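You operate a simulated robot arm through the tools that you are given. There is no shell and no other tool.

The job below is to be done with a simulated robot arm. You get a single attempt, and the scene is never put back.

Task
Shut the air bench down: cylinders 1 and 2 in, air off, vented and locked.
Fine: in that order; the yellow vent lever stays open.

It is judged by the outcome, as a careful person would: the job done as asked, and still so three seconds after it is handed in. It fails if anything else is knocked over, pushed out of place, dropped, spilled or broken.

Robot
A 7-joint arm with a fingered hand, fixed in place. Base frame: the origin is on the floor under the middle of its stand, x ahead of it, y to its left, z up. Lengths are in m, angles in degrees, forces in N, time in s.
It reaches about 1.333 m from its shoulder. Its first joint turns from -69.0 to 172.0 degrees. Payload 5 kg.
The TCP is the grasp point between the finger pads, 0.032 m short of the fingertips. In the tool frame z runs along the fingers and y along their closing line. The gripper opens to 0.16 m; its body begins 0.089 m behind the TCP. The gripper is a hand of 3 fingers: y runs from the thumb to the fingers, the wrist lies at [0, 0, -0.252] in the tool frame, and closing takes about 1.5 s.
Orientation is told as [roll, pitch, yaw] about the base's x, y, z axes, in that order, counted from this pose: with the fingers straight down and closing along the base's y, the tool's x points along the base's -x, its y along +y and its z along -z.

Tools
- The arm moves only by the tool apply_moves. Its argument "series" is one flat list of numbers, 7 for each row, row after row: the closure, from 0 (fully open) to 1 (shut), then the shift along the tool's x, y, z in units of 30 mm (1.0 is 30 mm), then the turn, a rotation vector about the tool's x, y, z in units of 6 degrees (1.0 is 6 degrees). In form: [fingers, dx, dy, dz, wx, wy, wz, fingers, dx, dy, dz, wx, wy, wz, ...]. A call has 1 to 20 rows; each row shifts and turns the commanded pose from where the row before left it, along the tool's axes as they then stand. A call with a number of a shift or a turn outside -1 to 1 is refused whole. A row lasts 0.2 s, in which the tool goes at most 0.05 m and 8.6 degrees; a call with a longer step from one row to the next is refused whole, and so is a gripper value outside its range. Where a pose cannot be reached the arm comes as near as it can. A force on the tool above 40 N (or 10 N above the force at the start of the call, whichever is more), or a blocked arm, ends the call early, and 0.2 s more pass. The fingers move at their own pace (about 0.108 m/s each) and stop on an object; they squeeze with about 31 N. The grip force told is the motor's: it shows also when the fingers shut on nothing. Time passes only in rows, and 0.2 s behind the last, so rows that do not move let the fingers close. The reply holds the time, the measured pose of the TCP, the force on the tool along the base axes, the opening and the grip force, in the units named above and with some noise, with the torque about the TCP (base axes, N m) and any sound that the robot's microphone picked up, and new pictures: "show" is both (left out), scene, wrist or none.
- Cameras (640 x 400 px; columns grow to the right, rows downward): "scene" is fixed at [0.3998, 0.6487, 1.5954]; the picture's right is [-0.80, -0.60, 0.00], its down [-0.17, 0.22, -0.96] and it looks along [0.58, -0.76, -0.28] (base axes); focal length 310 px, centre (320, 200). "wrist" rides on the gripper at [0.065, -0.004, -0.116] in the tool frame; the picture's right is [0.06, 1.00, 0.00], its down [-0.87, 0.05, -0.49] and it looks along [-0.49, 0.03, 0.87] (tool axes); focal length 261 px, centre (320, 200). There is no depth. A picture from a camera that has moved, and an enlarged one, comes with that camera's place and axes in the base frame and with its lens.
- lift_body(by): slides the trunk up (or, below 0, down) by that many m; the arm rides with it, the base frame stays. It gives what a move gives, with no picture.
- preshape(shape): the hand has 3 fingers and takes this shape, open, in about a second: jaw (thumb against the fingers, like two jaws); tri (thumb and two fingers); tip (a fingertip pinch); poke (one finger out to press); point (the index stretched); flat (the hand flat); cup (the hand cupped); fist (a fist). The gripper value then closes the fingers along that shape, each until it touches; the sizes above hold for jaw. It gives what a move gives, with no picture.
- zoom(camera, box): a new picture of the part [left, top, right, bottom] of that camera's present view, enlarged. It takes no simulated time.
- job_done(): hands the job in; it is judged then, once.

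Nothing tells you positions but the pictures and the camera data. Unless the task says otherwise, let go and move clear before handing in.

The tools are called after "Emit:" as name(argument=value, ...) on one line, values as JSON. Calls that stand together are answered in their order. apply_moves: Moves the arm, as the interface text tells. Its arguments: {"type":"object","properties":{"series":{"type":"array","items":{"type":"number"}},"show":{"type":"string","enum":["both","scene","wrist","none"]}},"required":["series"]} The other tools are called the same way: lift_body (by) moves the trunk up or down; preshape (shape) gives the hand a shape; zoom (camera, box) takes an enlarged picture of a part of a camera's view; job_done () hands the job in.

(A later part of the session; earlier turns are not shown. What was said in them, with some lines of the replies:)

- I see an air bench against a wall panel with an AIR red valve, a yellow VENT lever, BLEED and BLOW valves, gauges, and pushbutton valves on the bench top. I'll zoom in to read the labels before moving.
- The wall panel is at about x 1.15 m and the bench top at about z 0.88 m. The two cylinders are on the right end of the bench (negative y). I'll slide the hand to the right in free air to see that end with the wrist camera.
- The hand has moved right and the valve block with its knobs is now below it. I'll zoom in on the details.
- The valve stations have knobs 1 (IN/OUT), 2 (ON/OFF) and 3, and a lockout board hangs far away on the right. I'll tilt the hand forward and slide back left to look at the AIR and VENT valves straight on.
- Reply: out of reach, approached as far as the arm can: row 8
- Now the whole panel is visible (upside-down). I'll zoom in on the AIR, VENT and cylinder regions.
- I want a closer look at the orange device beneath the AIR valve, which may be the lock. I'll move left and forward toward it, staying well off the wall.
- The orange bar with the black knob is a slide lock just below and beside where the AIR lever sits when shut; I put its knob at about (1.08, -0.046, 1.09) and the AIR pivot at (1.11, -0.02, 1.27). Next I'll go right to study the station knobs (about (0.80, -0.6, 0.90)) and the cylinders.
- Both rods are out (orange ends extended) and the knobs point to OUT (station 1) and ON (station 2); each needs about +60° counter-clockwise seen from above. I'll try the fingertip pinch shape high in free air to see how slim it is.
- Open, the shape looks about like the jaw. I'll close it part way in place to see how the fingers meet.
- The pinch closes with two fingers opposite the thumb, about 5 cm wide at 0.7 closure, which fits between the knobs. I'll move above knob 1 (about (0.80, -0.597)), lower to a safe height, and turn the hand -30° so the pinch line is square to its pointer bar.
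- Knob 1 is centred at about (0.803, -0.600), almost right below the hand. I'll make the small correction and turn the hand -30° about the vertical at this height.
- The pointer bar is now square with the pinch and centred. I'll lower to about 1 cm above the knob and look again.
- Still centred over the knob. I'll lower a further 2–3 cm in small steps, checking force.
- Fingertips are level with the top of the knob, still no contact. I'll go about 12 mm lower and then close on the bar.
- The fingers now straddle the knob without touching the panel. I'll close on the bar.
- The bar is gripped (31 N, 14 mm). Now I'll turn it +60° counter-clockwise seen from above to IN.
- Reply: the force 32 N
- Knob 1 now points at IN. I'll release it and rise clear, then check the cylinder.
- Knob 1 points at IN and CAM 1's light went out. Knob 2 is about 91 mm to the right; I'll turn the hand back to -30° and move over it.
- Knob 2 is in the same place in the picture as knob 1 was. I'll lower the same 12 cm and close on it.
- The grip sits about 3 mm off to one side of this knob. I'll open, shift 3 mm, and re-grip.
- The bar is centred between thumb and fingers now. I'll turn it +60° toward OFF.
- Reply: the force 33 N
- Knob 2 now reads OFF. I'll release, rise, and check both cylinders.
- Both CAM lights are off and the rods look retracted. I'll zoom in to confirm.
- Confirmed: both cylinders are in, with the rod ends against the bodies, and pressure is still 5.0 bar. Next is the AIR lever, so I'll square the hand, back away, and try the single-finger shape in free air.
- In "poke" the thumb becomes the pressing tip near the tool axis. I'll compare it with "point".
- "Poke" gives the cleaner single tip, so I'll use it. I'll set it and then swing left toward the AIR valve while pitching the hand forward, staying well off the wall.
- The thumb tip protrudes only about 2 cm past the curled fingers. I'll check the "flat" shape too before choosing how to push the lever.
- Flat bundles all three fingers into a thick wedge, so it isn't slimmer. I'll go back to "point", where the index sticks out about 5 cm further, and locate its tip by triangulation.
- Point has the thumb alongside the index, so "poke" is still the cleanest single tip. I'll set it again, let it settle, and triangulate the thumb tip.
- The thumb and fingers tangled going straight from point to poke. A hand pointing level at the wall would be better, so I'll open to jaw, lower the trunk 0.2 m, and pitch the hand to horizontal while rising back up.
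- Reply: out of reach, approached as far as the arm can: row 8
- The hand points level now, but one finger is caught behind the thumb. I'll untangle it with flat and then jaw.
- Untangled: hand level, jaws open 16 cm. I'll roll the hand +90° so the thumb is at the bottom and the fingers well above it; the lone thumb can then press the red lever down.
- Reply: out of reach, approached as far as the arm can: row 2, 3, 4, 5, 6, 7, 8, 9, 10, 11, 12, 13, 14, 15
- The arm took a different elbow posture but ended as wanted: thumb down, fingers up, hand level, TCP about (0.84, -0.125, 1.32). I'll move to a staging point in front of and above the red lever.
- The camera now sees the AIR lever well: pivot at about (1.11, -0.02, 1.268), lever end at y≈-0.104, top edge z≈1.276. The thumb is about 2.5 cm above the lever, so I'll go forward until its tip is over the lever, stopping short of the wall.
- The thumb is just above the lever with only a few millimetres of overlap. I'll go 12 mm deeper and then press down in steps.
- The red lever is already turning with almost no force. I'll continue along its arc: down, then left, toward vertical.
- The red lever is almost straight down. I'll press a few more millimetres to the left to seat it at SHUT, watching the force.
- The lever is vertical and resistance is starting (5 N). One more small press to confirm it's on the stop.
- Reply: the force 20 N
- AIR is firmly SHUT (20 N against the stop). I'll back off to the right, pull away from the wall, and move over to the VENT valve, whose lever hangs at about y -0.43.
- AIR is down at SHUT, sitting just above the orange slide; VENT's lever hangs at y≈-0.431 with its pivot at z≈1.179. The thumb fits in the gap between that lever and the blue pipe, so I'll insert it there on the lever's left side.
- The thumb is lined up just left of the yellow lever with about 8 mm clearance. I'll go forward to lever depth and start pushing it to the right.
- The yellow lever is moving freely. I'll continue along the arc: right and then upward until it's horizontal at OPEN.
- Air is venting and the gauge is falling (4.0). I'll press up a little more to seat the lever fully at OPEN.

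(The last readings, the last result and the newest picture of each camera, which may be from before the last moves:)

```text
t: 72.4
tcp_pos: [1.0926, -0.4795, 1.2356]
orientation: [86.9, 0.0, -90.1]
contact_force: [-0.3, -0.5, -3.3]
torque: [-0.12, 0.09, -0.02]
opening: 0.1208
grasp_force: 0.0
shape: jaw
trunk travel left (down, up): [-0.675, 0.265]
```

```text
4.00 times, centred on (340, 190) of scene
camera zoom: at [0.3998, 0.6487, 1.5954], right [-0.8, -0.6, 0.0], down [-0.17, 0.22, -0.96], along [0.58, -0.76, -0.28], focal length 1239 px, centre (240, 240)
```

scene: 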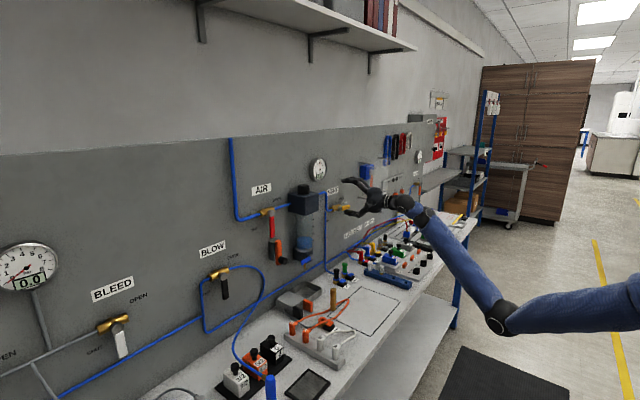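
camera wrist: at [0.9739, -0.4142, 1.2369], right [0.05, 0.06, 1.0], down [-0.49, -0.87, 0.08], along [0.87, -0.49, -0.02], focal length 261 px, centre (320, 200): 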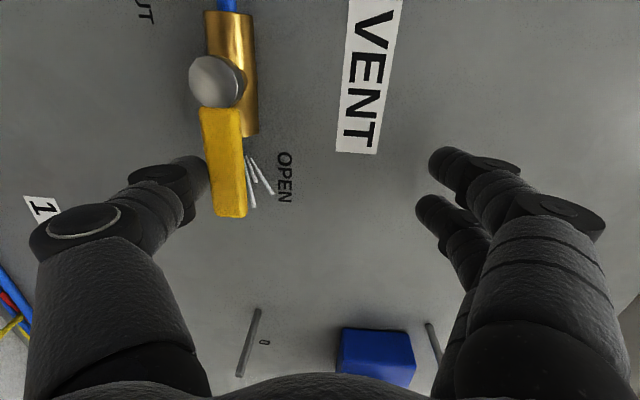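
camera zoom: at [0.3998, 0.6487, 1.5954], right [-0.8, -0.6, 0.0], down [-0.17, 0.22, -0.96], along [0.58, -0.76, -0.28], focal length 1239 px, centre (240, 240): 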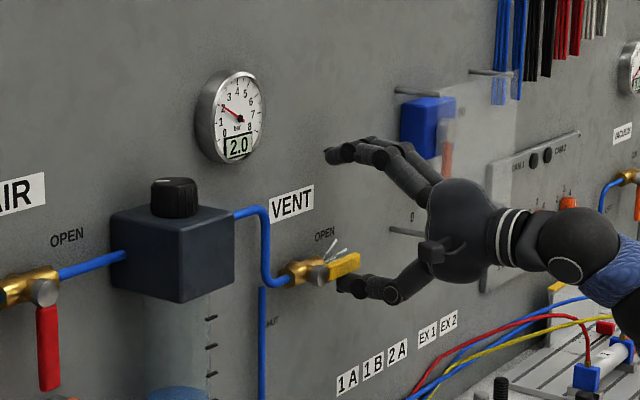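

VENT is fully open against its stop and pressure is dropping (2.0 and falling). I'll back away from it gently and go to the orange slide lock under the AIR lever, keeping the thumb below its black knob.

Emit:
apply_moves(series=[0.25, 0, -0.35, 0, 0, 0, 0, 0.25, 0, 0, -1, 0, 0, 0, 0.25, 0, 0, -1, 0, 0, 0, 0.25, 0, 0, -1, 0, 0, 0, 0.25, 0, 0, -1, 0, 0, 0, 0.25, 1, -0.29, 0, 0, 0, 0, 0.25, 1, -0.29, 0, 0, 0, 0, 0.25, 1, -0.29, 0, 0, 0, 0, 0.25, 1, -0.29, 0, 0, 0, 0, 0.25, 1, -0.29, 0, 0, 0, 0, 0.25, 1, -0.29, 0, 0, 0, 0, 0.25, 1, -0.29, 0, 0, 0, 0, 0.25, 1, -0.29, 0, 0, 0, 0, 0.25, 1, -0.29, 0, 0, 0, 0, 0.25, 1, -0.29, 0, 0, 0, 0, 0.25, 1, -0.29, 0, 0, 0, 0, 0.25, 1, -0.29, 0, 0, 0, 0, 0.25, 1, -0.29, 0, 0, 0, 0, 0.25, 1, -0.29, 0, 0, 0, 0], show="both")

Emit:
zoom(camera="scene", box=[220, 140, 420, 280])

Emit:
zoom(camera="wrist", box=[100, 0, 340, 200])

```text
t: 76.4
tcp_pos: [0.9666, -0.06, 1.1116]
orientation: [87.0, 0.0, -90.1]
contact_force: [0.2, -0.3, 0.3]
torque: [0.02, 0.01, -0.01]
opening: 0.1201
grasp_force: 0.1
shape: jaw
trunk travel left (down, up): [-0.675, 0.265]
camera wrist: at [0.8479, 0.0063, 1.1153], right [0.05, 0.06, 1.0], down [-0.49, -0.87, 0.08], along [0.87, -0.49, -0.01], focal length 261 px, centre (320, 200)
```

scene: 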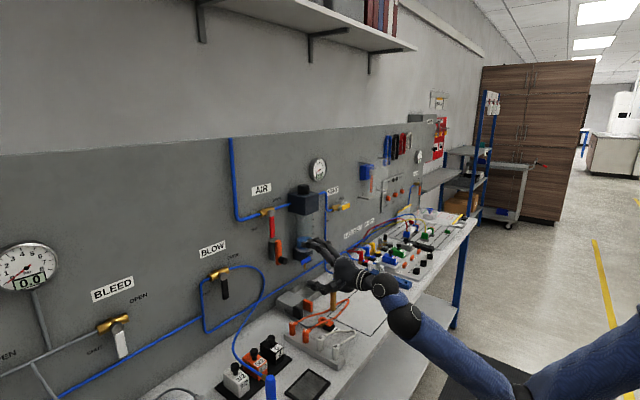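
wrist: 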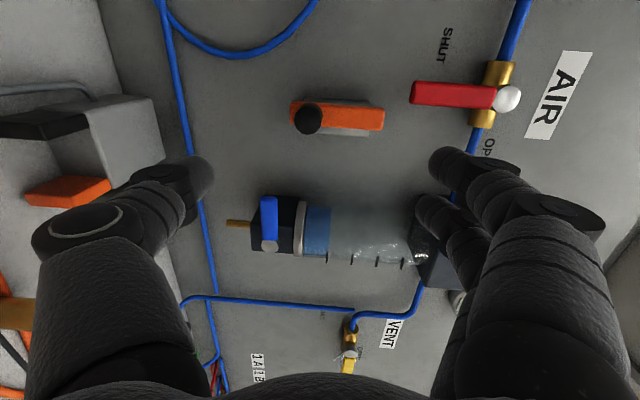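

```text
2.86 times, centred on (320, 210) of scene
camera zoom: at [0.3998, 0.6487, 1.5954], right [-0.8, -0.6, 0.0], down [-0.17, 0.22, -0.96], along [0.58, -0.76, -0.28], focal length 885 px, centre (320, 171)
```

zoom: 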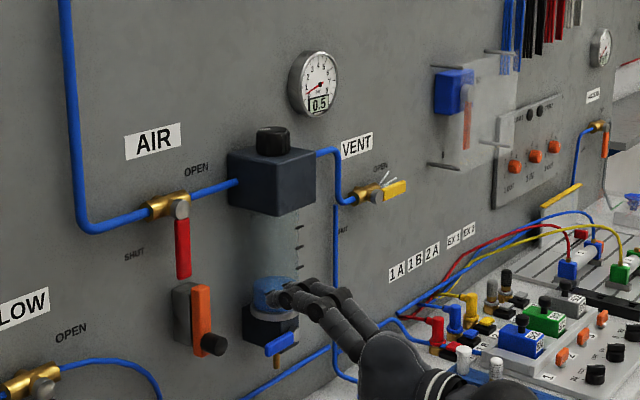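

```text
2.00 times, centred on (220, 100) of wrist
camera zoom: at [0.8479, 0.0063, 1.1153], right [0.05, 0.06, 1.0], down [-0.49, -0.87, 0.08], along [0.87, -0.49, -0.01], focal length 521 px, centre (520, 400)
```

zoom: 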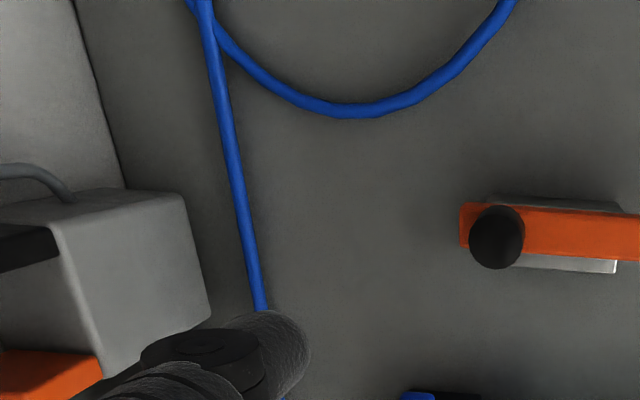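

The gauge reads 0.5 and is still dropping. The black knob is at about (1.075, -0.043, 1.097), the slide bar's top at z≈1.163, and the red lever's end at z≈1.188. I'll bring the thumb under the knob.

Emit:
apply_moves(series=[0.25, 0.57, 0, 0, 0, 0, 0, 0.25, 0, 0, 0.8, 0, 0, 0, 0.25, 0, 0, 0.8, 0, 0, 0, 0.25, 0, 0, 0.8, 0, 0, 0, 0.25, 0, 0, 0.7, 0, 0, 0], show="both")

Emit:
zoom(camera="scene", box=[220, 180, 340, 280])

Emit:
zoom(camera="wrist", box=[100, 0, 340, 200])

```text
t: 77.6
tcp_pos: [1.0588, -0.0412, 1.1074]
orientation: [87.1, 0.0, -90.0]
contact_force: [0.8, -0.2, 0.0]
torque: [0.02, 0.0, -0.01]
opening: 0.1201
grasp_force: 0.1
shape: jaw
trunk travel left (down, up): [-0.675, 0.265]
camera wrist: at [0.9411, 0.0241, 1.1105], right [0.05, 0.06, 1.0], down [-0.49, -0.87, 0.08], along [0.87, -0.49, -0.02], focal length 261 px, centre (320, 200)
```

scene: 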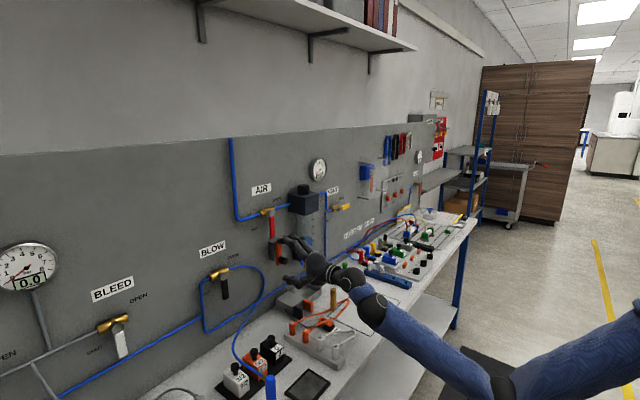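
wrist: 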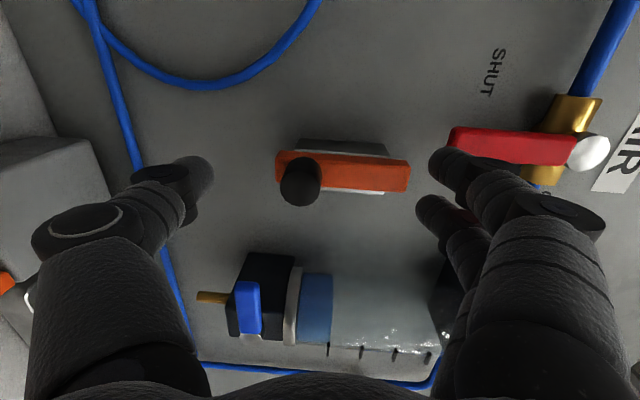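

```text
4.00 times, centred on (280, 230) of scene
camera zoom: at [0.3998, 0.6487, 1.5954], right [-0.8, -0.6, 0.0], down [-0.17, 0.22, -0.96], along [0.58, -0.76, -0.28], focal length 1239 px, centre (480, 80)
```

zoom: 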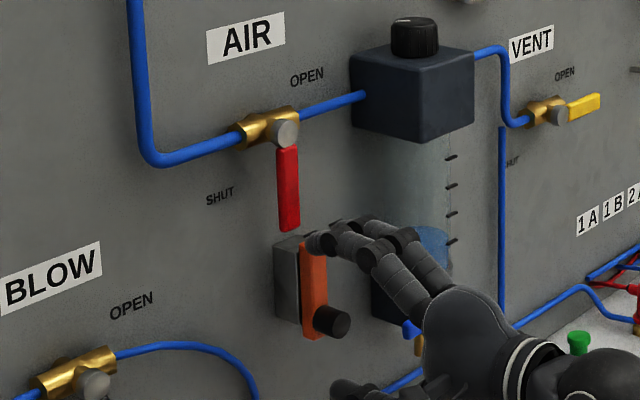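

```text
2.00 times, centred on (220, 100) of wrist
camera zoom: at [0.9411, 0.0241, 1.1105], right [0.05, 0.06, 1.0], down [-0.49, -0.87, 0.08], along [0.87, -0.49, -0.02], focal length 521 px, centre (520, 400)
```

zoom: 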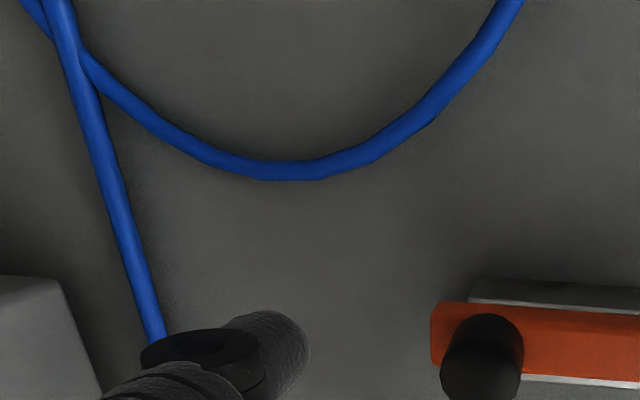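

The thumb is below the knob, but the fingers above would pass close to the valve pivot if I lifted like this. I'll back off 5 mm, centre on the knob and part-close the jaw around it so the hand stays compact.

Emit:
apply_moves(series=[0.25, 0, -0.35, -0.15, 0, 0, 0, 0.5, 0, 0, 0, 0, 0, 0, 0.7, 0, 0, 0, 0, 0, 0, 0.7, 0, 0, 0, 0, 0, 0, 0.7, 0, 0, 0, 0, 0, 0], show="both")

Emit:
zoom(camera="scene", box=[240, 200, 340, 280])

Emit:
zoom(camera="wrist", box=[180, 80, 420, 280])

```text
t: 78.8
tcp_pos: [1.0544, -0.0413, 1.0967]
orientation: [87.0, 0.0, -90.0]
contact_force: [0.0, 0.6, 0.1]
torque: [0.02, -0.02, 0.04]
opening: 0.0486
grasp_force: 0.0
shape: jaw
trunk travel left (down, up): [-0.675, 0.265]
camera wrist: at [0.9362, 0.0238, 1.1001], right [0.05, 0.06, 1.0], down [-0.49, -0.87, 0.08], along [0.87, -0.49, -0.02], focal length 261 px, centre (320, 200)
```

scene: 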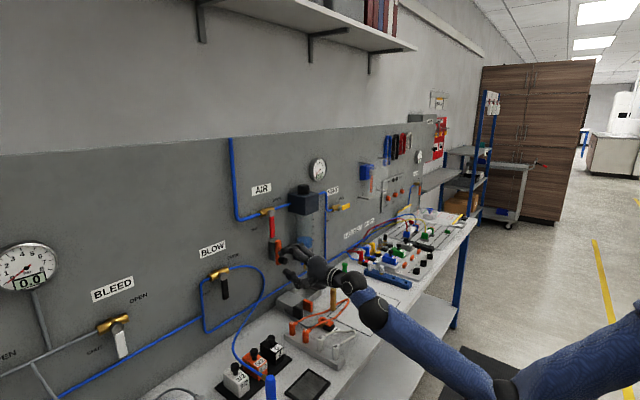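
wrist: 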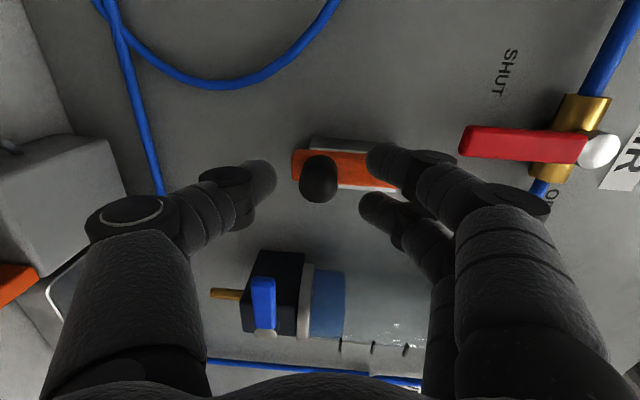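

```text
5.00 times, centred on (290, 240) of scene
camera zoom: at [0.3998, 0.6487, 1.5954], right [-0.8, -0.6, 0.0], down [-0.17, 0.22, -0.96], along [0.58, -0.76, -0.28], focal length 1549 px, centre (470, 0)
```

zoom: 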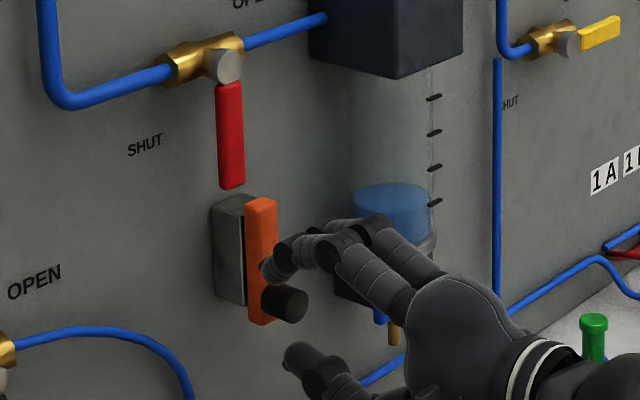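

```text
2.00 times, centred on (300, 180) of wrist
camera zoom: at [0.9362, 0.0238, 1.1001], right [0.05, 0.06, 1.0], down [-0.49, -0.87, 0.08], along [0.87, -0.49, -0.02], focal length 521 px, centre (360, 240)
```

zoom: 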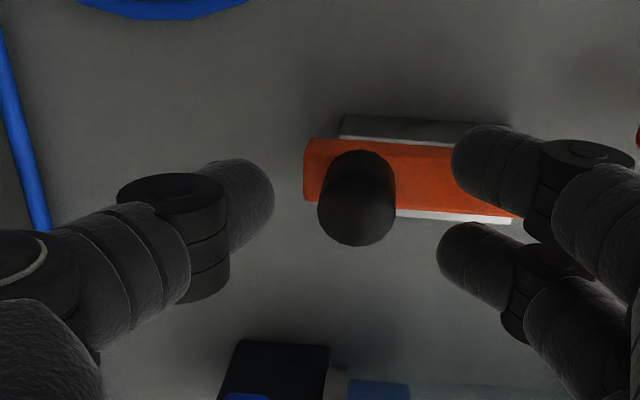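

The knob sits inside the part-closed jaw. I'll raise the hand so the thumb lifts the knob, watching force and pictures.

Emit:
apply_moves(series=[0.7, 0, 0.3, 0, 0, 0, 0, 0.7, 0, 0.3, 0, 0, 0, 0, 0.7, 0, 0.3, 0, 0, 0, 0], show="wrist")

Emit:
zoom(camera="scene", box=[240, 200, 340, 280])

Emit:
zoom(camera="wrist", box=[180, 80, 420, 280])

```text
t: 79.6
tcp_pos: [1.0547, -0.0429, 1.1252]
orientation: [87.0, 0.0, -90.0]
contact_force: [-1.4, 0.8, -1.9]
torque: [0.04, 0.1, -0.02]
opening: 0.0497
grasp_force: 0.0
shape: jaw
trunk travel left (down, up): [-0.675, 0.265]
camera wrist: at [0.9368, 0.0236, 1.1271], right [0.05, 0.06, 1.0], down [-0.49, -0.87, 0.08], along [0.87, -0.49, -0.02], focal length 261 px, centre (320, 200)
```

wrist: 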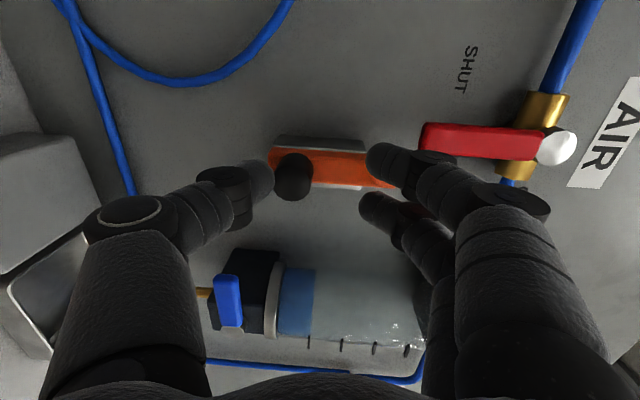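

```text
5.00 times, centred on (290, 240) of scene
camera zoom: at [0.3998, 0.6487, 1.5954], right [-0.8, -0.6, 0.0], down [-0.17, 0.22, -0.96], along [0.58, -0.76, -0.28], focal length 1549 px, centre (470, 0)
```

zoom: 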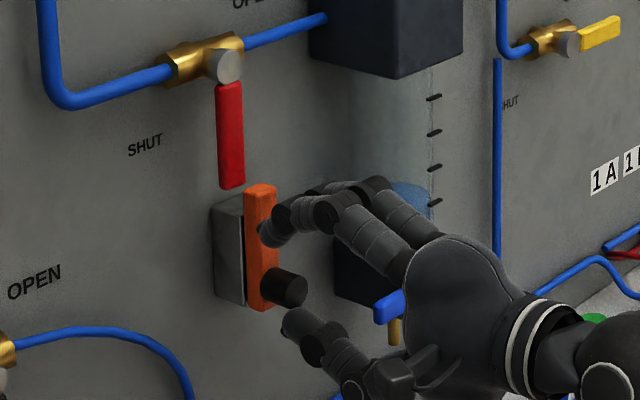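

```text
2.00 times, centred on (300, 180) of wrist
camera zoom: at [0.9368, 0.0236, 1.1271], right [0.05, 0.06, 1.0], down [-0.49, -0.87, 0.08], along [0.87, -0.49, -0.02], focal length 521 px, centre (360, 240)
```

zoom: 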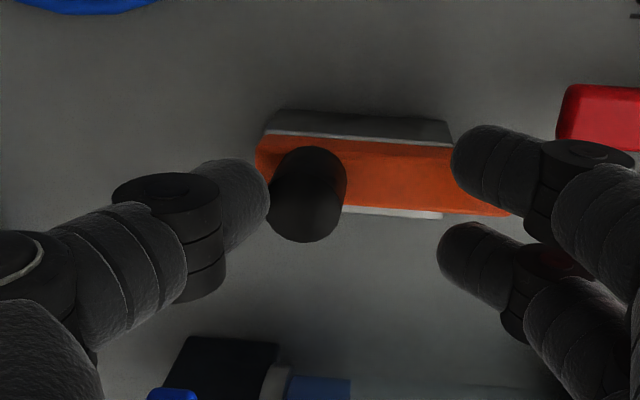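

The slide is moving up with the knob, toward the side of the red lever, at very low force. I'll keep raising it.

Emit:
apply_moves(series=[0.7, 0, 0.3, 0, 0, 0, 0, 0.7, 0, 0.3, 0, 0, 0, 0], show="wrist")

Emit:
zoom(camera="scene", box=[240, 200, 340, 280])

Emit:
zoom(camera="wrist", box=[220, 80, 460, 280])

```text
t: 80.2
tcp_pos: [1.055, -0.0434, 1.143]
orientation: [87.0, -0.1, -90.0]
contact_force: [-2.9, 0.1, -2.0]
torque: [0.02, 0.15, 0.0]
opening: 0.0494
grasp_force: 0.0
shape: jaw
trunk travel left (down, up): [-0.675, 0.265]
camera wrist: at [0.9379, 0.0236, 1.1454], right [0.05, 0.06, 1.0], down [-0.49, -0.87, 0.08], along [0.87, -0.49, -0.02], focal length 261 px, centre (320, 200)
```

wrist: 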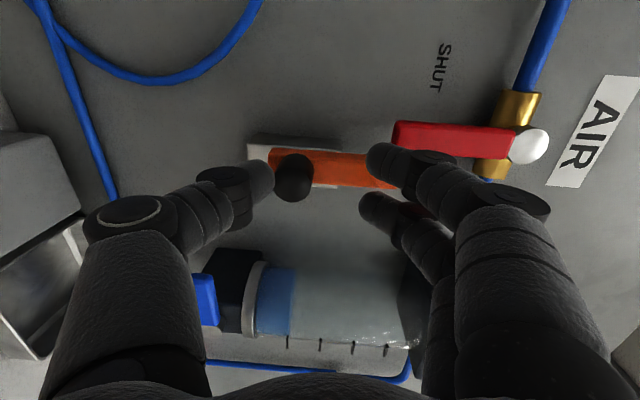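

```text
5.00 times, centred on (290, 240) of scene
camera zoom: at [0.3998, 0.6487, 1.5954], right [-0.8, -0.6, 0.0], down [-0.17, 0.22, -0.96], along [0.58, -0.76, -0.28], focal length 1549 px, centre (470, 0)
```

zoom: 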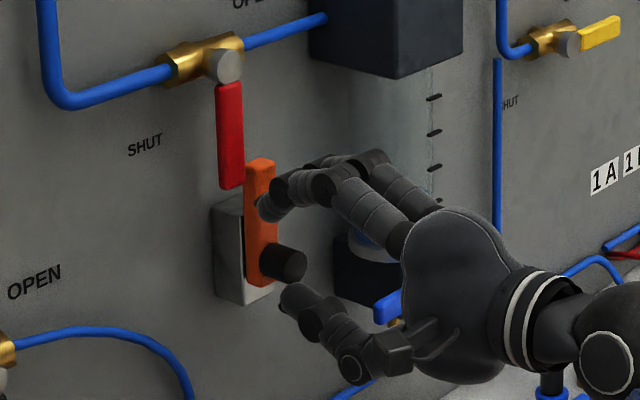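

```text
2.00 times, centred on (340, 180) of wrist
camera zoom: at [0.9379, 0.0236, 1.1454], right [0.05, 0.06, 1.0], down [-0.49, -0.87, 0.08], along [0.87, -0.49, -0.02], focal length 521 px, centre (280, 240)
```

zoom: 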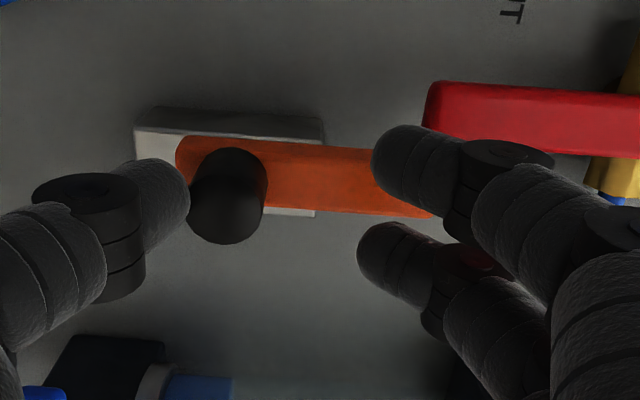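

Emit:
apply_moves(series=[0.7, 0, 0.3, -0.05, 0, 0, 0, 0.7, 0, 0.3, 0, 0, 0, 0], show="wrist")

Emit:
zoom(camera="scene", box=[240, 190, 340, 270])

Emit:
zoom(camera="wrist", box=[220, 80, 460, 280])

```text
t: 80.8
tcp_pos: [1.0555, -0.0428, 1.1594]
orientation: [86.9, 0.1, -90.0]
contact_force: [-2.1, 0.9, -3.1]
torque: [0.05, 0.08, 0.02]
opening: 0.0497
grasp_force: 0.1
shape: jaw
trunk travel left (down, up): [-0.675, 0.265]
camera wrist: at [0.9376, 0.0236, 1.1627], right [0.05, 0.06, 1.0], down [-0.49, -0.87, 0.08], along [0.87, -0.49, -0.02], focal length 261 px, centre (320, 200)
```

wrist: 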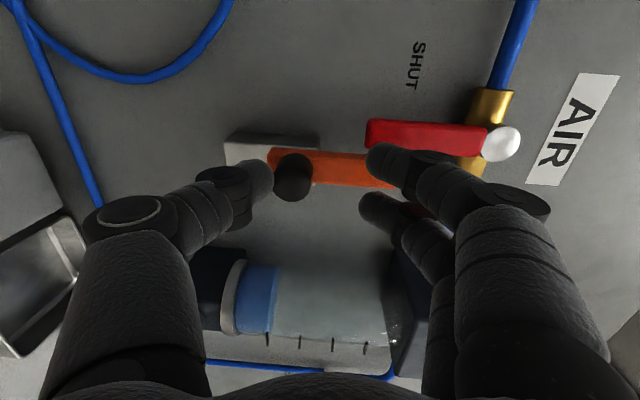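

```text
5.00 times, centred on (290, 230) of scene
camera zoom: at [0.3998, 0.6487, 1.5954], right [-0.8, -0.6, 0.0], down [-0.17, 0.22, -0.96], along [0.58, -0.76, -0.28], focal length 1549 px, centre (470, 50)
```

zoom: 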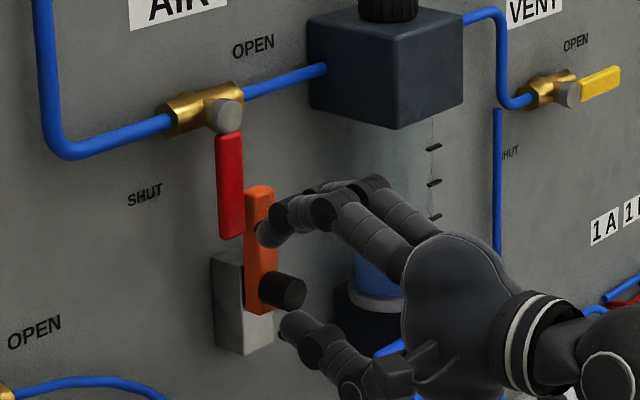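

```text
2.00 times, centred on (340, 180) of wrist
camera zoom: at [0.9376, 0.0236, 1.1627], right [0.05, 0.06, 1.0], down [-0.49, -0.87, 0.08], along [0.87, -0.49, -0.02], focal length 521 px, centre (280, 240)
```

zoom: 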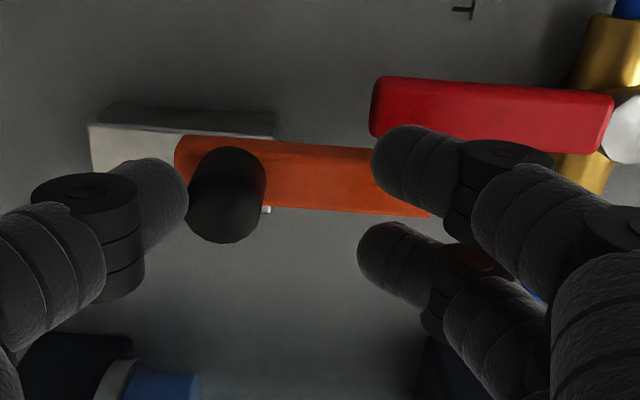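

The bar now overlaps the right side of the red lever, blocking it from swinging back to OPEN. I'll continue until the slide reaches its end stop.

Emit:
apply_moves(series=[0.7, 0, 0.25, 0, 0, 0, 0, 0.7, 0, 0.25, 0, 0, 0, 0], show="wrist")

Emit:
zoom(camera="scene", box=[240, 190, 340, 270])

```text
t: 81.4
tcp_pos: [1.0558, -0.0427, 1.1745]
orientation: [87.0, 0.0, -90.1]
contact_force: [-5.0, 0.5, -3.1]
torque: [0.06, 0.26, 0.03]
opening: 0.0509
grasp_force: 0.0
shape: jaw
trunk travel left (down, up): [-0.675, 0.265]
camera wrist: at [0.9384, 0.0235, 1.1776], right [0.05, 0.06, 1.0], down [-0.49, -0.87, 0.08], along [0.87, -0.49, -0.02], focal length 261 px, centre (320, 200)
```

wrist: 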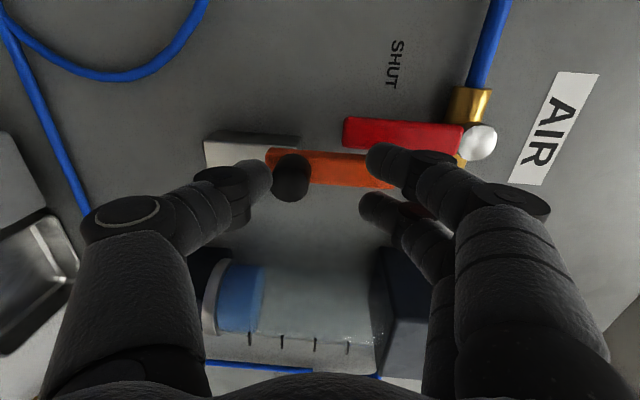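

```text
5.00 times, centred on (290, 230) of scene
camera zoom: at [0.3998, 0.6487, 1.5954], right [-0.8, -0.6, 0.0], down [-0.17, 0.22, -0.96], along [0.58, -0.76, -0.28], focal length 1549 px, centre (470, 50)
```

zoom: 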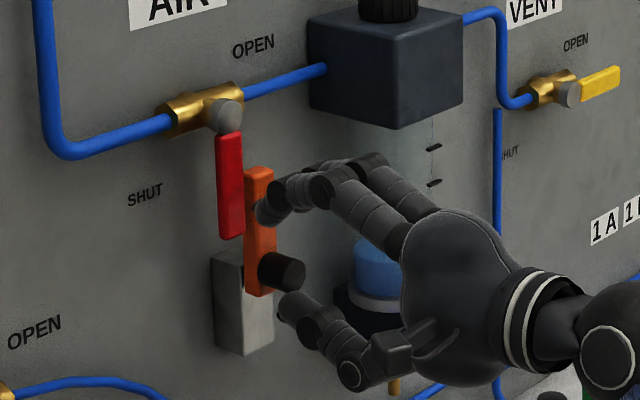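

Emit:
apply_moves(series=[0.7, 0, 0.2, -0.1, 0, 0, 0, 0.7, 0, 0.2, 0, 0, 0, 0], show="wrist")

Emit:
zoom(camera="scene", box=[240, 190, 340, 270])

```text
t: 82.0
tcp_pos: [1.054, -0.0418, 1.1852]
orientation: [86.9, 0.1, -89.9]
contact_force: [-4.5, -0.7, -11.1]
torque: [0.03, 0.49, 0.01]
opening: 0.0592
grasp_force: 0.0
shape: jaw
trunk travel left (down, up): [-0.675, 0.265]
camera wrist: at [0.9366, 0.0236, 1.1883], right [0.06, 0.06, 1.0], down [-0.49, -0.87, 0.08], along [0.87, -0.49, -0.02], focal length 261 px, centre (320, 200)
```

wrist: 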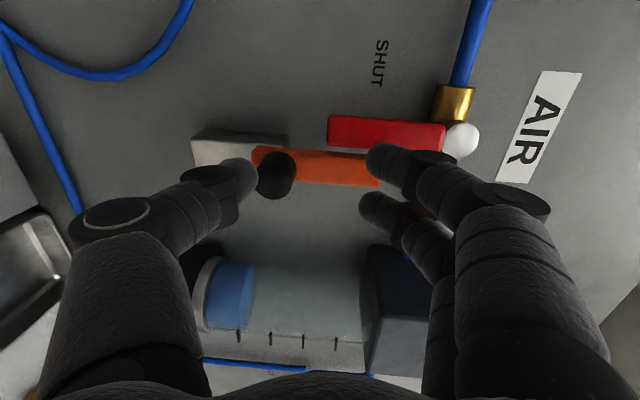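

```text
5.00 times, centred on (290, 230) of scene
camera zoom: at [0.3998, 0.6487, 1.5954], right [-0.8, -0.6, 0.0], down [-0.17, 0.22, -0.96], along [0.58, -0.76, -0.28], focal length 1549 px, centre (470, 50)
```

zoom: 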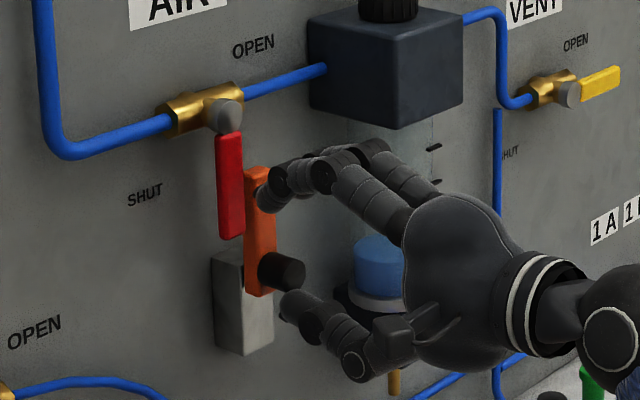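

The slide has reached its top stop (knob no longer moves, 11 N). I'll lower the hand to free the knob, back straight out, and check that the bar stays up.

Emit:
apply_moves(series=[0.7, 0, -0.4, 0, 0, 0, 0, 0.7, 0, -0.3, 0, 0, 0, 0, 0.7, 0, 0, 0, 0, 0, 0, 0.7, 0, 0, -0.6, 0, 0, 0, 0.7, 0, 0, -1, 0, 0, 0, 0.7, 0, 0, -1, 0, 0, 0, 0.7, 0, 0, -1, 0, 0, 0, 0.7, 0, 0, -1, 0, 0, 0], show="both")

Emit:
zoom(camera="scene", box=[220, 140, 360, 270])

Emit:
zoom(camera="wrist", box=[180, 40, 460, 240])

```text
t: 83.8
tcp_pos: [0.9132, -0.0416, 1.1744]
orientation: [87.0, 0.0, -90.0]
contact_force: [-0.3, 0.5, 0.4]
torque: [-0.03, 0.01, -0.02]
opening: 0.0483
grasp_force: 0.1
shape: jaw
trunk travel left (down, up): [-0.675, 0.265]
camera wrist: at [0.7957, 0.0241, 1.177], right [0.05, 0.06, 1.0], down [-0.49, -0.87, 0.08], along [0.87, -0.49, -0.01], focal length 261 px, centre (320, 200)
```

scene: 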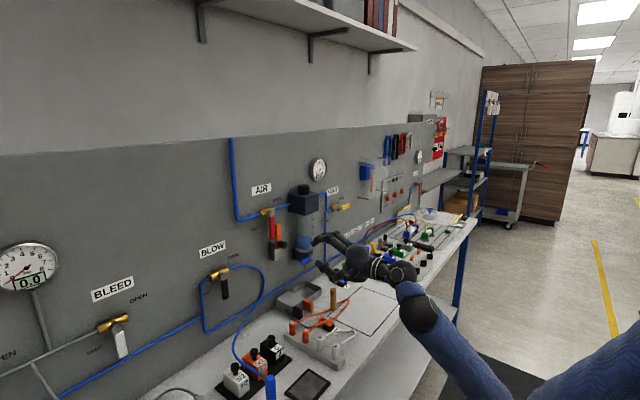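
wrist: 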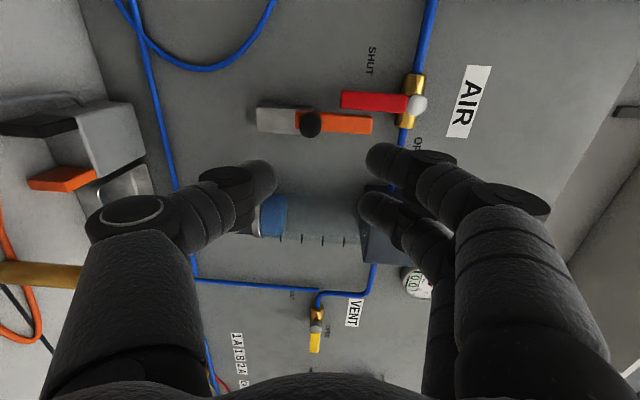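

```text
3.08 times, centred on (290, 205) of scene
camera zoom: at [0.3998, 0.6487, 1.5954], right [-0.8, -0.6, 0.0], down [-0.17, 0.22, -0.96], along [0.58, -0.76, -0.28], focal length 953 px, centre (412, 185)
```

zoom: 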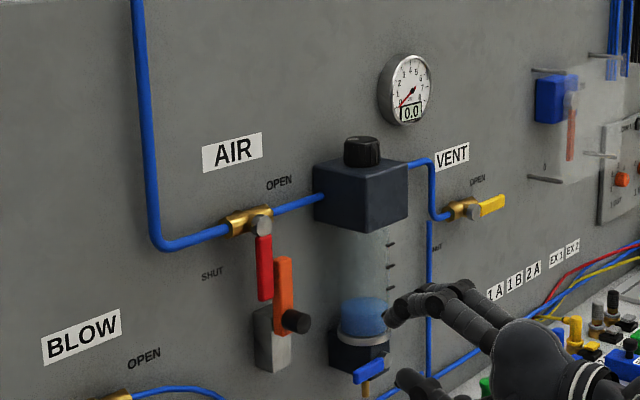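

```text
2.00 times, centred on (320, 140) of wrist
camera zoom: at [0.7957, 0.0241, 1.177], right [0.05, 0.06, 1.0], down [-0.49, -0.87, 0.08], along [0.87, -0.49, -0.01], focal length 521 px, centre (320, 320)
```

zoom: 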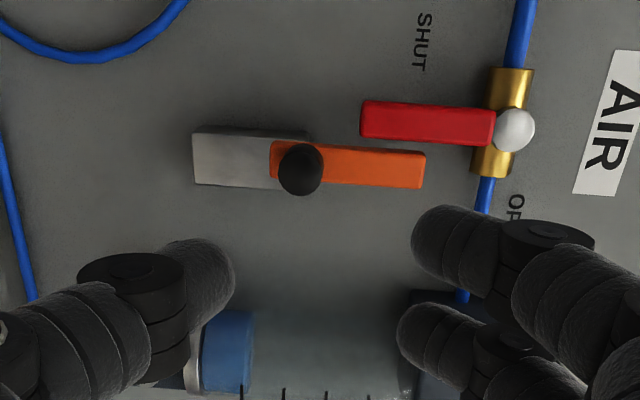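

Gauge reads 0.0, AIR lever is down and blocked by the raised orange bar, and VENT is open. I'll back the hand off further and do a final check of the cylinders, knobs and the rest of the bench.

Emit:
apply_moves(series=[0.7, 0, 0.5, -1, 0, 0, 0, 0.7, 0, 0.5, -1, 0, 0, 0, 0.7, 0, 0.5, -1, 0, 0, 0, 0.7, 0, 0.5, -1, 0, 0, 0, 0.7, 0, 0.5, -0.8, 0, 0, 0], show="both")

Emit:
zoom(camera="scene", box=[380, 195, 480, 280])

Emit:
zoom(camera="scene", box=[220, 140, 360, 270])

Emit:
zoom(camera="scene", box=[330, 140, 440, 230])

```text
t: 84.9
tcp_pos: [0.8015, -0.1115, 1.2228]
orientation: [87.7, -9.7, -94.9]
contact_force: [-1.0, 0.2, -0.7]
torque: [0.01, -0.02, 0.02]
opening: 0.0483
grasp_force: 0.0
shape: jaw
trunk travel left (down, up): [-0.675, 0.265]
stopped in row 5: the arm was blocked; the commanded pose is now the measured one
camera wrist: at [0.6888, -0.0372, 1.2143], right [0.06, 0.23, 0.97], down [-0.56, -0.8, 0.22], along [0.83, -0.56, 0.08], focal length 261 px, centre (320, 200)
```

scene: 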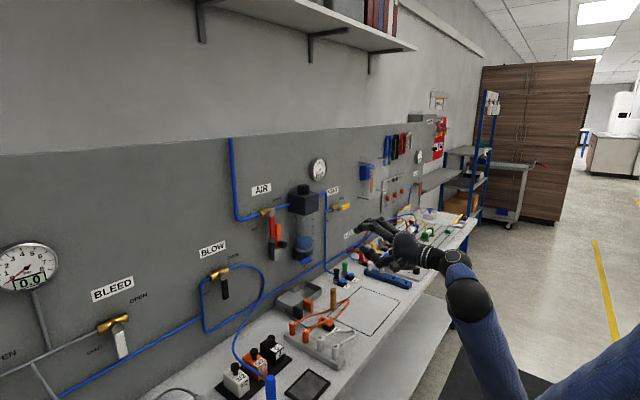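
wrist: 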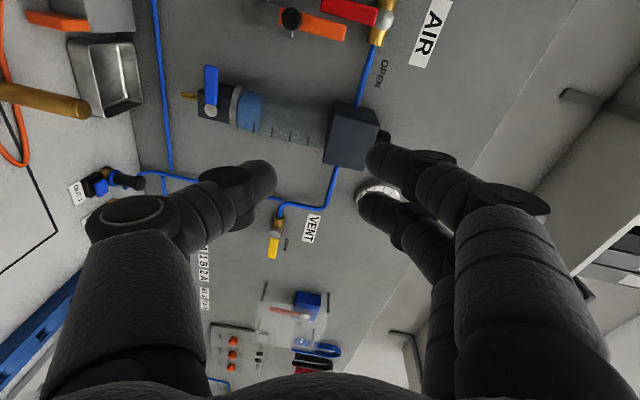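

```text
4.71 times, centred on (430, 238) of scene
camera zoom: at [0.3998, 0.6487, 1.5954], right [-0.8, -0.6, 0.0], down [-0.17, 0.22, -0.96], along [0.58, -0.76, -0.28], focal length 1458 px, centre (-198, 24)
```

zoom: 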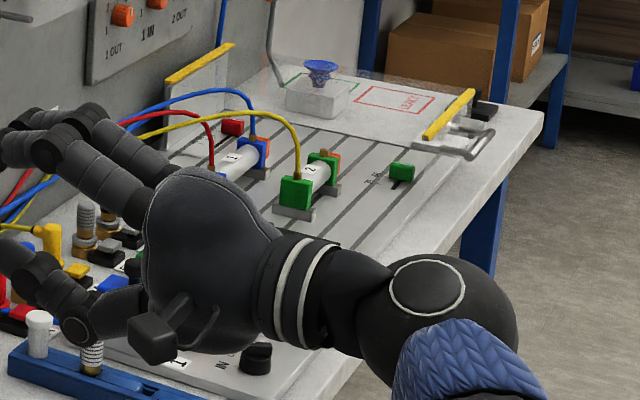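

```text
3.08 times, centred on (290, 205) of scene
camera zoom: at [0.3998, 0.6487, 1.5954], right [-0.8, -0.6, 0.0], down [-0.17, 0.22, -0.96], along [0.58, -0.76, -0.28], focal length 953 px, centre (412, 185)
```

zoom: 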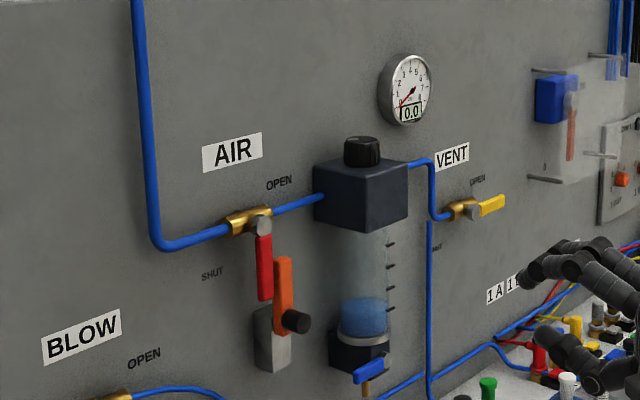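

```text
4.44 times, centred on (385, 185) of scene
camera zoom: at [0.3998, 0.6487, 1.5954], right [-0.8, -0.6, 0.0], down [-0.17, 0.22, -0.96], along [0.58, -0.76, -0.28], focal length 1376 px, centre (31, 267)
```

zoom: 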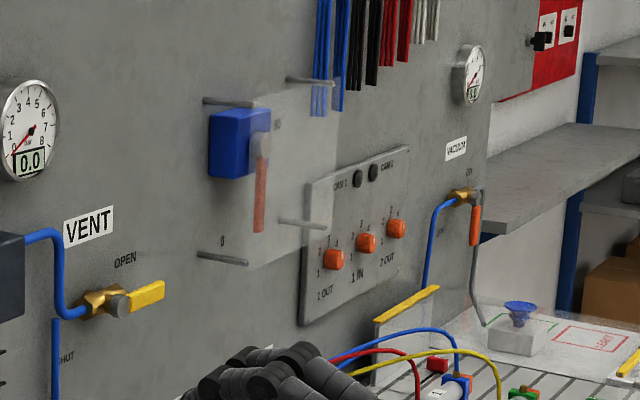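

Everything is as it should be, though the arm reported being blocked on the last retreat step (likely a joint limit; no force shows). I'll raise the hand a little to relax its posture and check it's clear.

Emit:
apply_moves(series=[0.7, 0, 0.7, 0.2, 0, 0, 0, 0.7, 0, 0.7, 0.2, 0, 0, 0, 0.7, 0, 0.7, 0.2, 0, 0, 0], show="both")

Emit:
zoom(camera="scene", box=[380, 180, 640, 400])

```text
t: 85.9
tcp_pos: [0.8282, -0.1468, 1.2766]
orientation: [88.5, -14.9, -98.4]
contact_force: [0.5, -0.1, 0.3]
torque: [0.03, 0.02, -0.02]
opening: 0.048
grasp_force: 0.0
shape: jaw
trunk travel left (down, up): [-0.675, 0.265]
stopped in row 3: the arm was blocked; the commanded pose is now the measured one
camera wrist: at [0.7203, -0.0671, 1.2597], right [0.07, 0.31, 0.95], down [-0.6, -0.74, 0.29], along [0.79, -0.59, 0.13], focal length 261 px, centre (320, 200)
```

scene: 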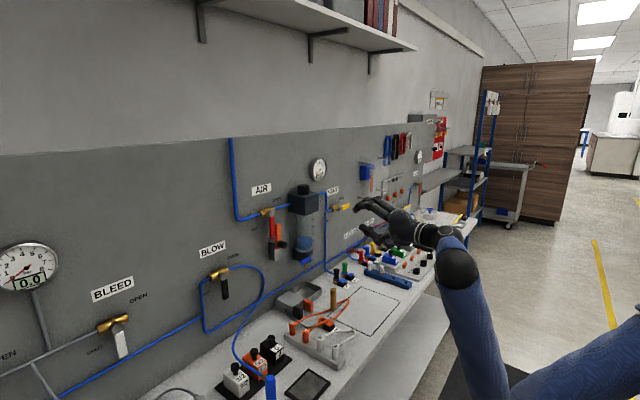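
wrist: 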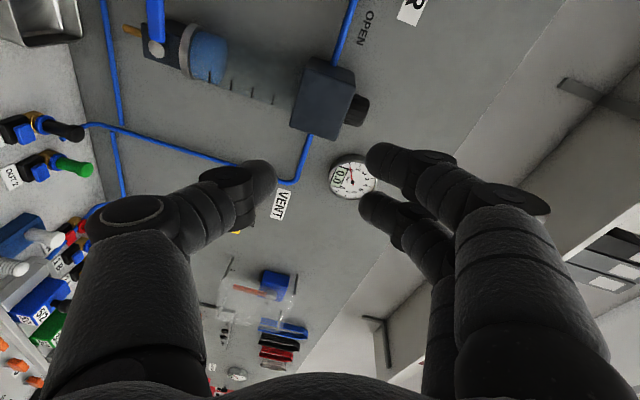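

```text
1.82 times, centred on (510, 290) of scene
camera zoom: at [0.3998, 0.6487, 1.5954], right [-0.8, -0.6, 0.0], down [-0.17, 0.22, -0.96], along [0.58, -0.76, -0.28], focal length 563 px, centre (-26, 36)
```

zoom: 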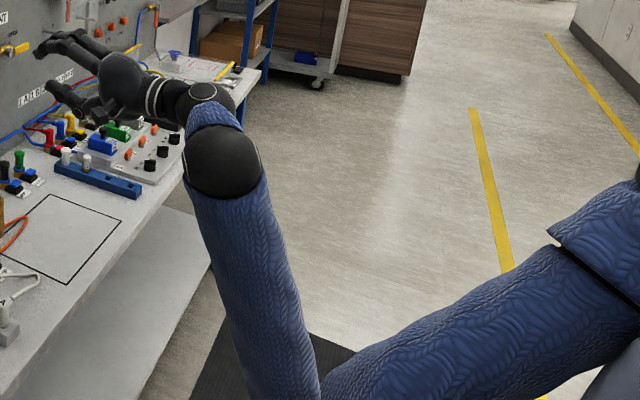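

The elbow is folded low in front of the bench, which explains the limit. I'll ease the hand a few centimetres forward so the arm rests freely, still well clear of the panel.

Emit:
apply_moves(series=[0.7, 0, 0, 0.5, 0, 0, 0, 0.7, 0, 0, 0.5, 0, 0, 0, 0.7, 0, 0, 0.5, 0, 0, 0, 0.7, 0, 0, 0.5, 0, 0, 0], show="both")

Emit:
zoom(camera="scene", box=[380, 195, 480, 280])

```text
t: 86.9
tcp_pos: [0.8881, -0.1523, 1.2742]
orientation: [88.3, -14.6, -98.2]
contact_force: [0.6, -0.6, -0.4]
torque: [0.0, -0.01, 0.0]
opening: 0.0483
grasp_force: 0.1
shape: jaw
trunk travel left (down, up): [-0.675, 0.265]
camera wrist: at [0.7792, -0.0738, 1.2578], right [0.07, 0.31, 0.95], down [-0.6, -0.75, 0.29], along [0.8, -0.59, 0.13], focal length 261 px, centre (320, 200)
```

scene: 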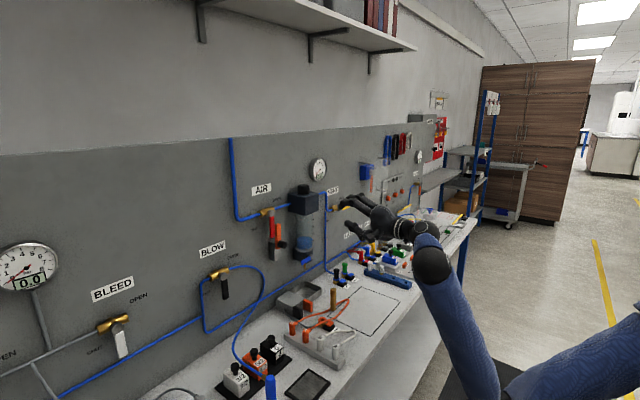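
wrist: 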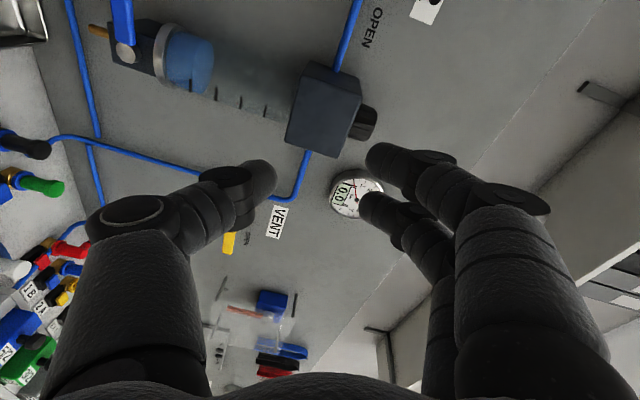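

```text
4.71 times, centred on (430, 238) of scene
camera zoom: at [0.3998, 0.6487, 1.5954], right [-0.8, -0.6, 0.0], down [-0.17, 0.22, -0.96], along [0.58, -0.76, -0.28], focal length 1458 px, centre (-198, 24)
```

zoom: 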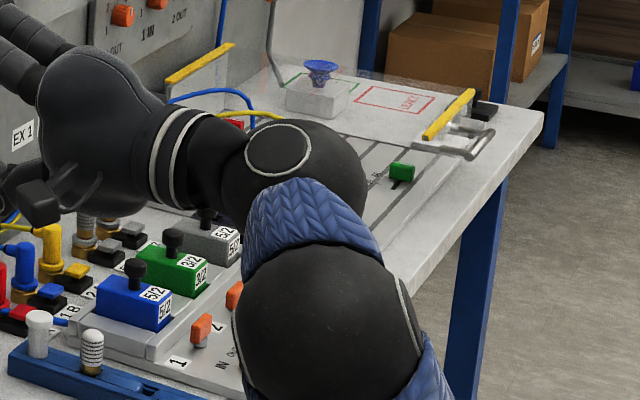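

The arm now rests freely with no blocking. One last look at the AIR, VENT and lock area before handing in.

Emit:
zoom(camera="scene", box=[220, 150, 380, 270])

Emit:
zoom(camera="scene", box=[180, 240, 420, 400])

Emit:
zoom(camera="wrist", box=[0, 100, 320, 400])

```text
3.33 times, centred on (300, 210) of scene
camera zoom: at [0.3998, 0.6487, 1.5954], right [-0.8, -0.6, 0.0], down [-0.17, 0.22, -0.96], along [0.58, -0.76, -0.28], focal length 1032 px, centre (387, 167)
```

zoom: 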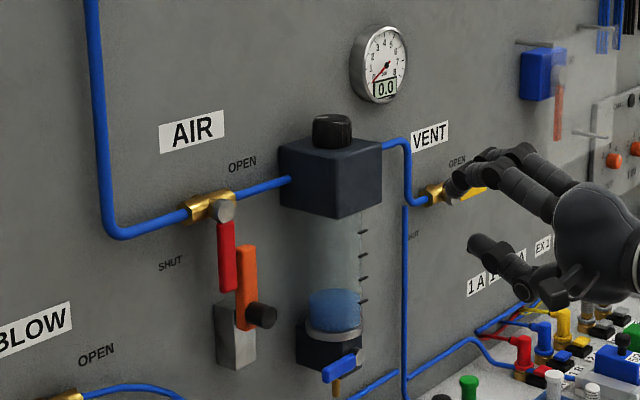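

```text
2.50 times, centred on (300, 320) of scene
camera zoom: at [0.3998, 0.6487, 1.5954], right [-0.8, -0.6, 0.0], down [-0.17, 0.22, -0.96], along [0.58, -0.76, -0.28], focal length 774 px, centre (370, -100)
```

zoom: 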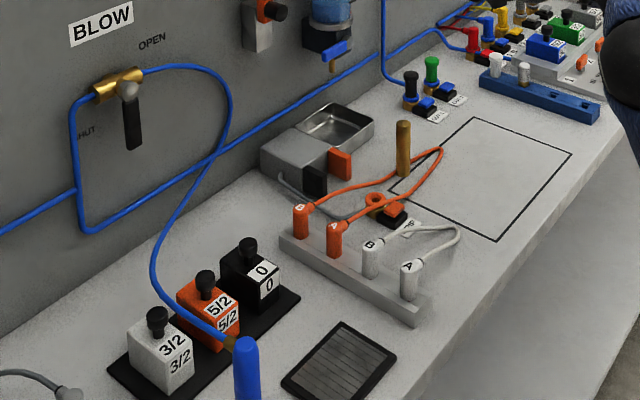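

```text
1.33 times, centred on (160, 250) of wrist
camera zoom: at [0.7792, -0.0738, 1.2578], right [0.07, 0.31, 0.95], down [-0.6, -0.75, 0.29], along [0.8, -0.59, 0.13], focal length 348 px, centre (533, 133)
```

zoom: 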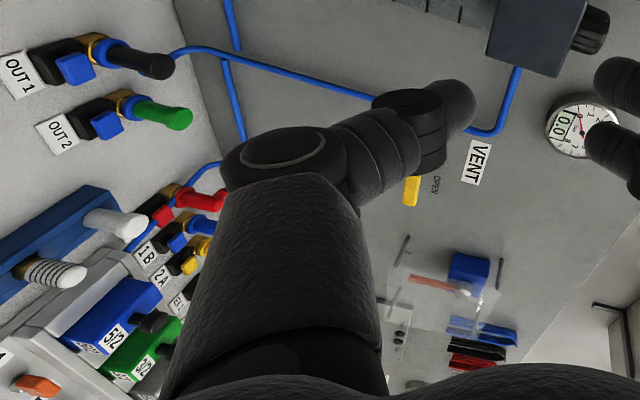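

Both cylinders were in at the last clear view. AIR is SHUT with the orange slide locked up beside its lever, the gauge reads 0.0 and the yellow VENT lever is open. The hand is clear and nothing else has moved, so I'm handing in.

Emit:
job_done()

```text
The job is handed in.
```

The air bench is shut down in the order you asked, and the job is handed in; I haven't had the judging result.

1. **Cylinders:** I turned knob 1 to IN and knob 2 to OFF while the air was still on. Both rods went in, and both CAM lights went out.
2. **Air off:** the red AIR lever is down at SHUT, against its stop.
3. **Vented:** the yellow VENT lever is fully open and left open. The gauge fell from 5.0 to 0.0.
4. **Locked:** I took the orange slide bar under the AIR valve as the lock. It isn't labelled, but when raised it sits beside the red lever and blocks it from swinging back to OPEN. It is up at its end stop and stayed there after I let go. I did not use the padlocks on the lockout board because they were out of reach.

- **Last view of the cylinders:** the arm hid them in the final picture. They were still in when last seen, after venting.
- **Arm stopped twice:** while backing away it was blocked on two moves, probably at a joint limit because the elbow was folded low in front of the bench. No force showed at the hand, and nothing on the bench looked moved afterwards.
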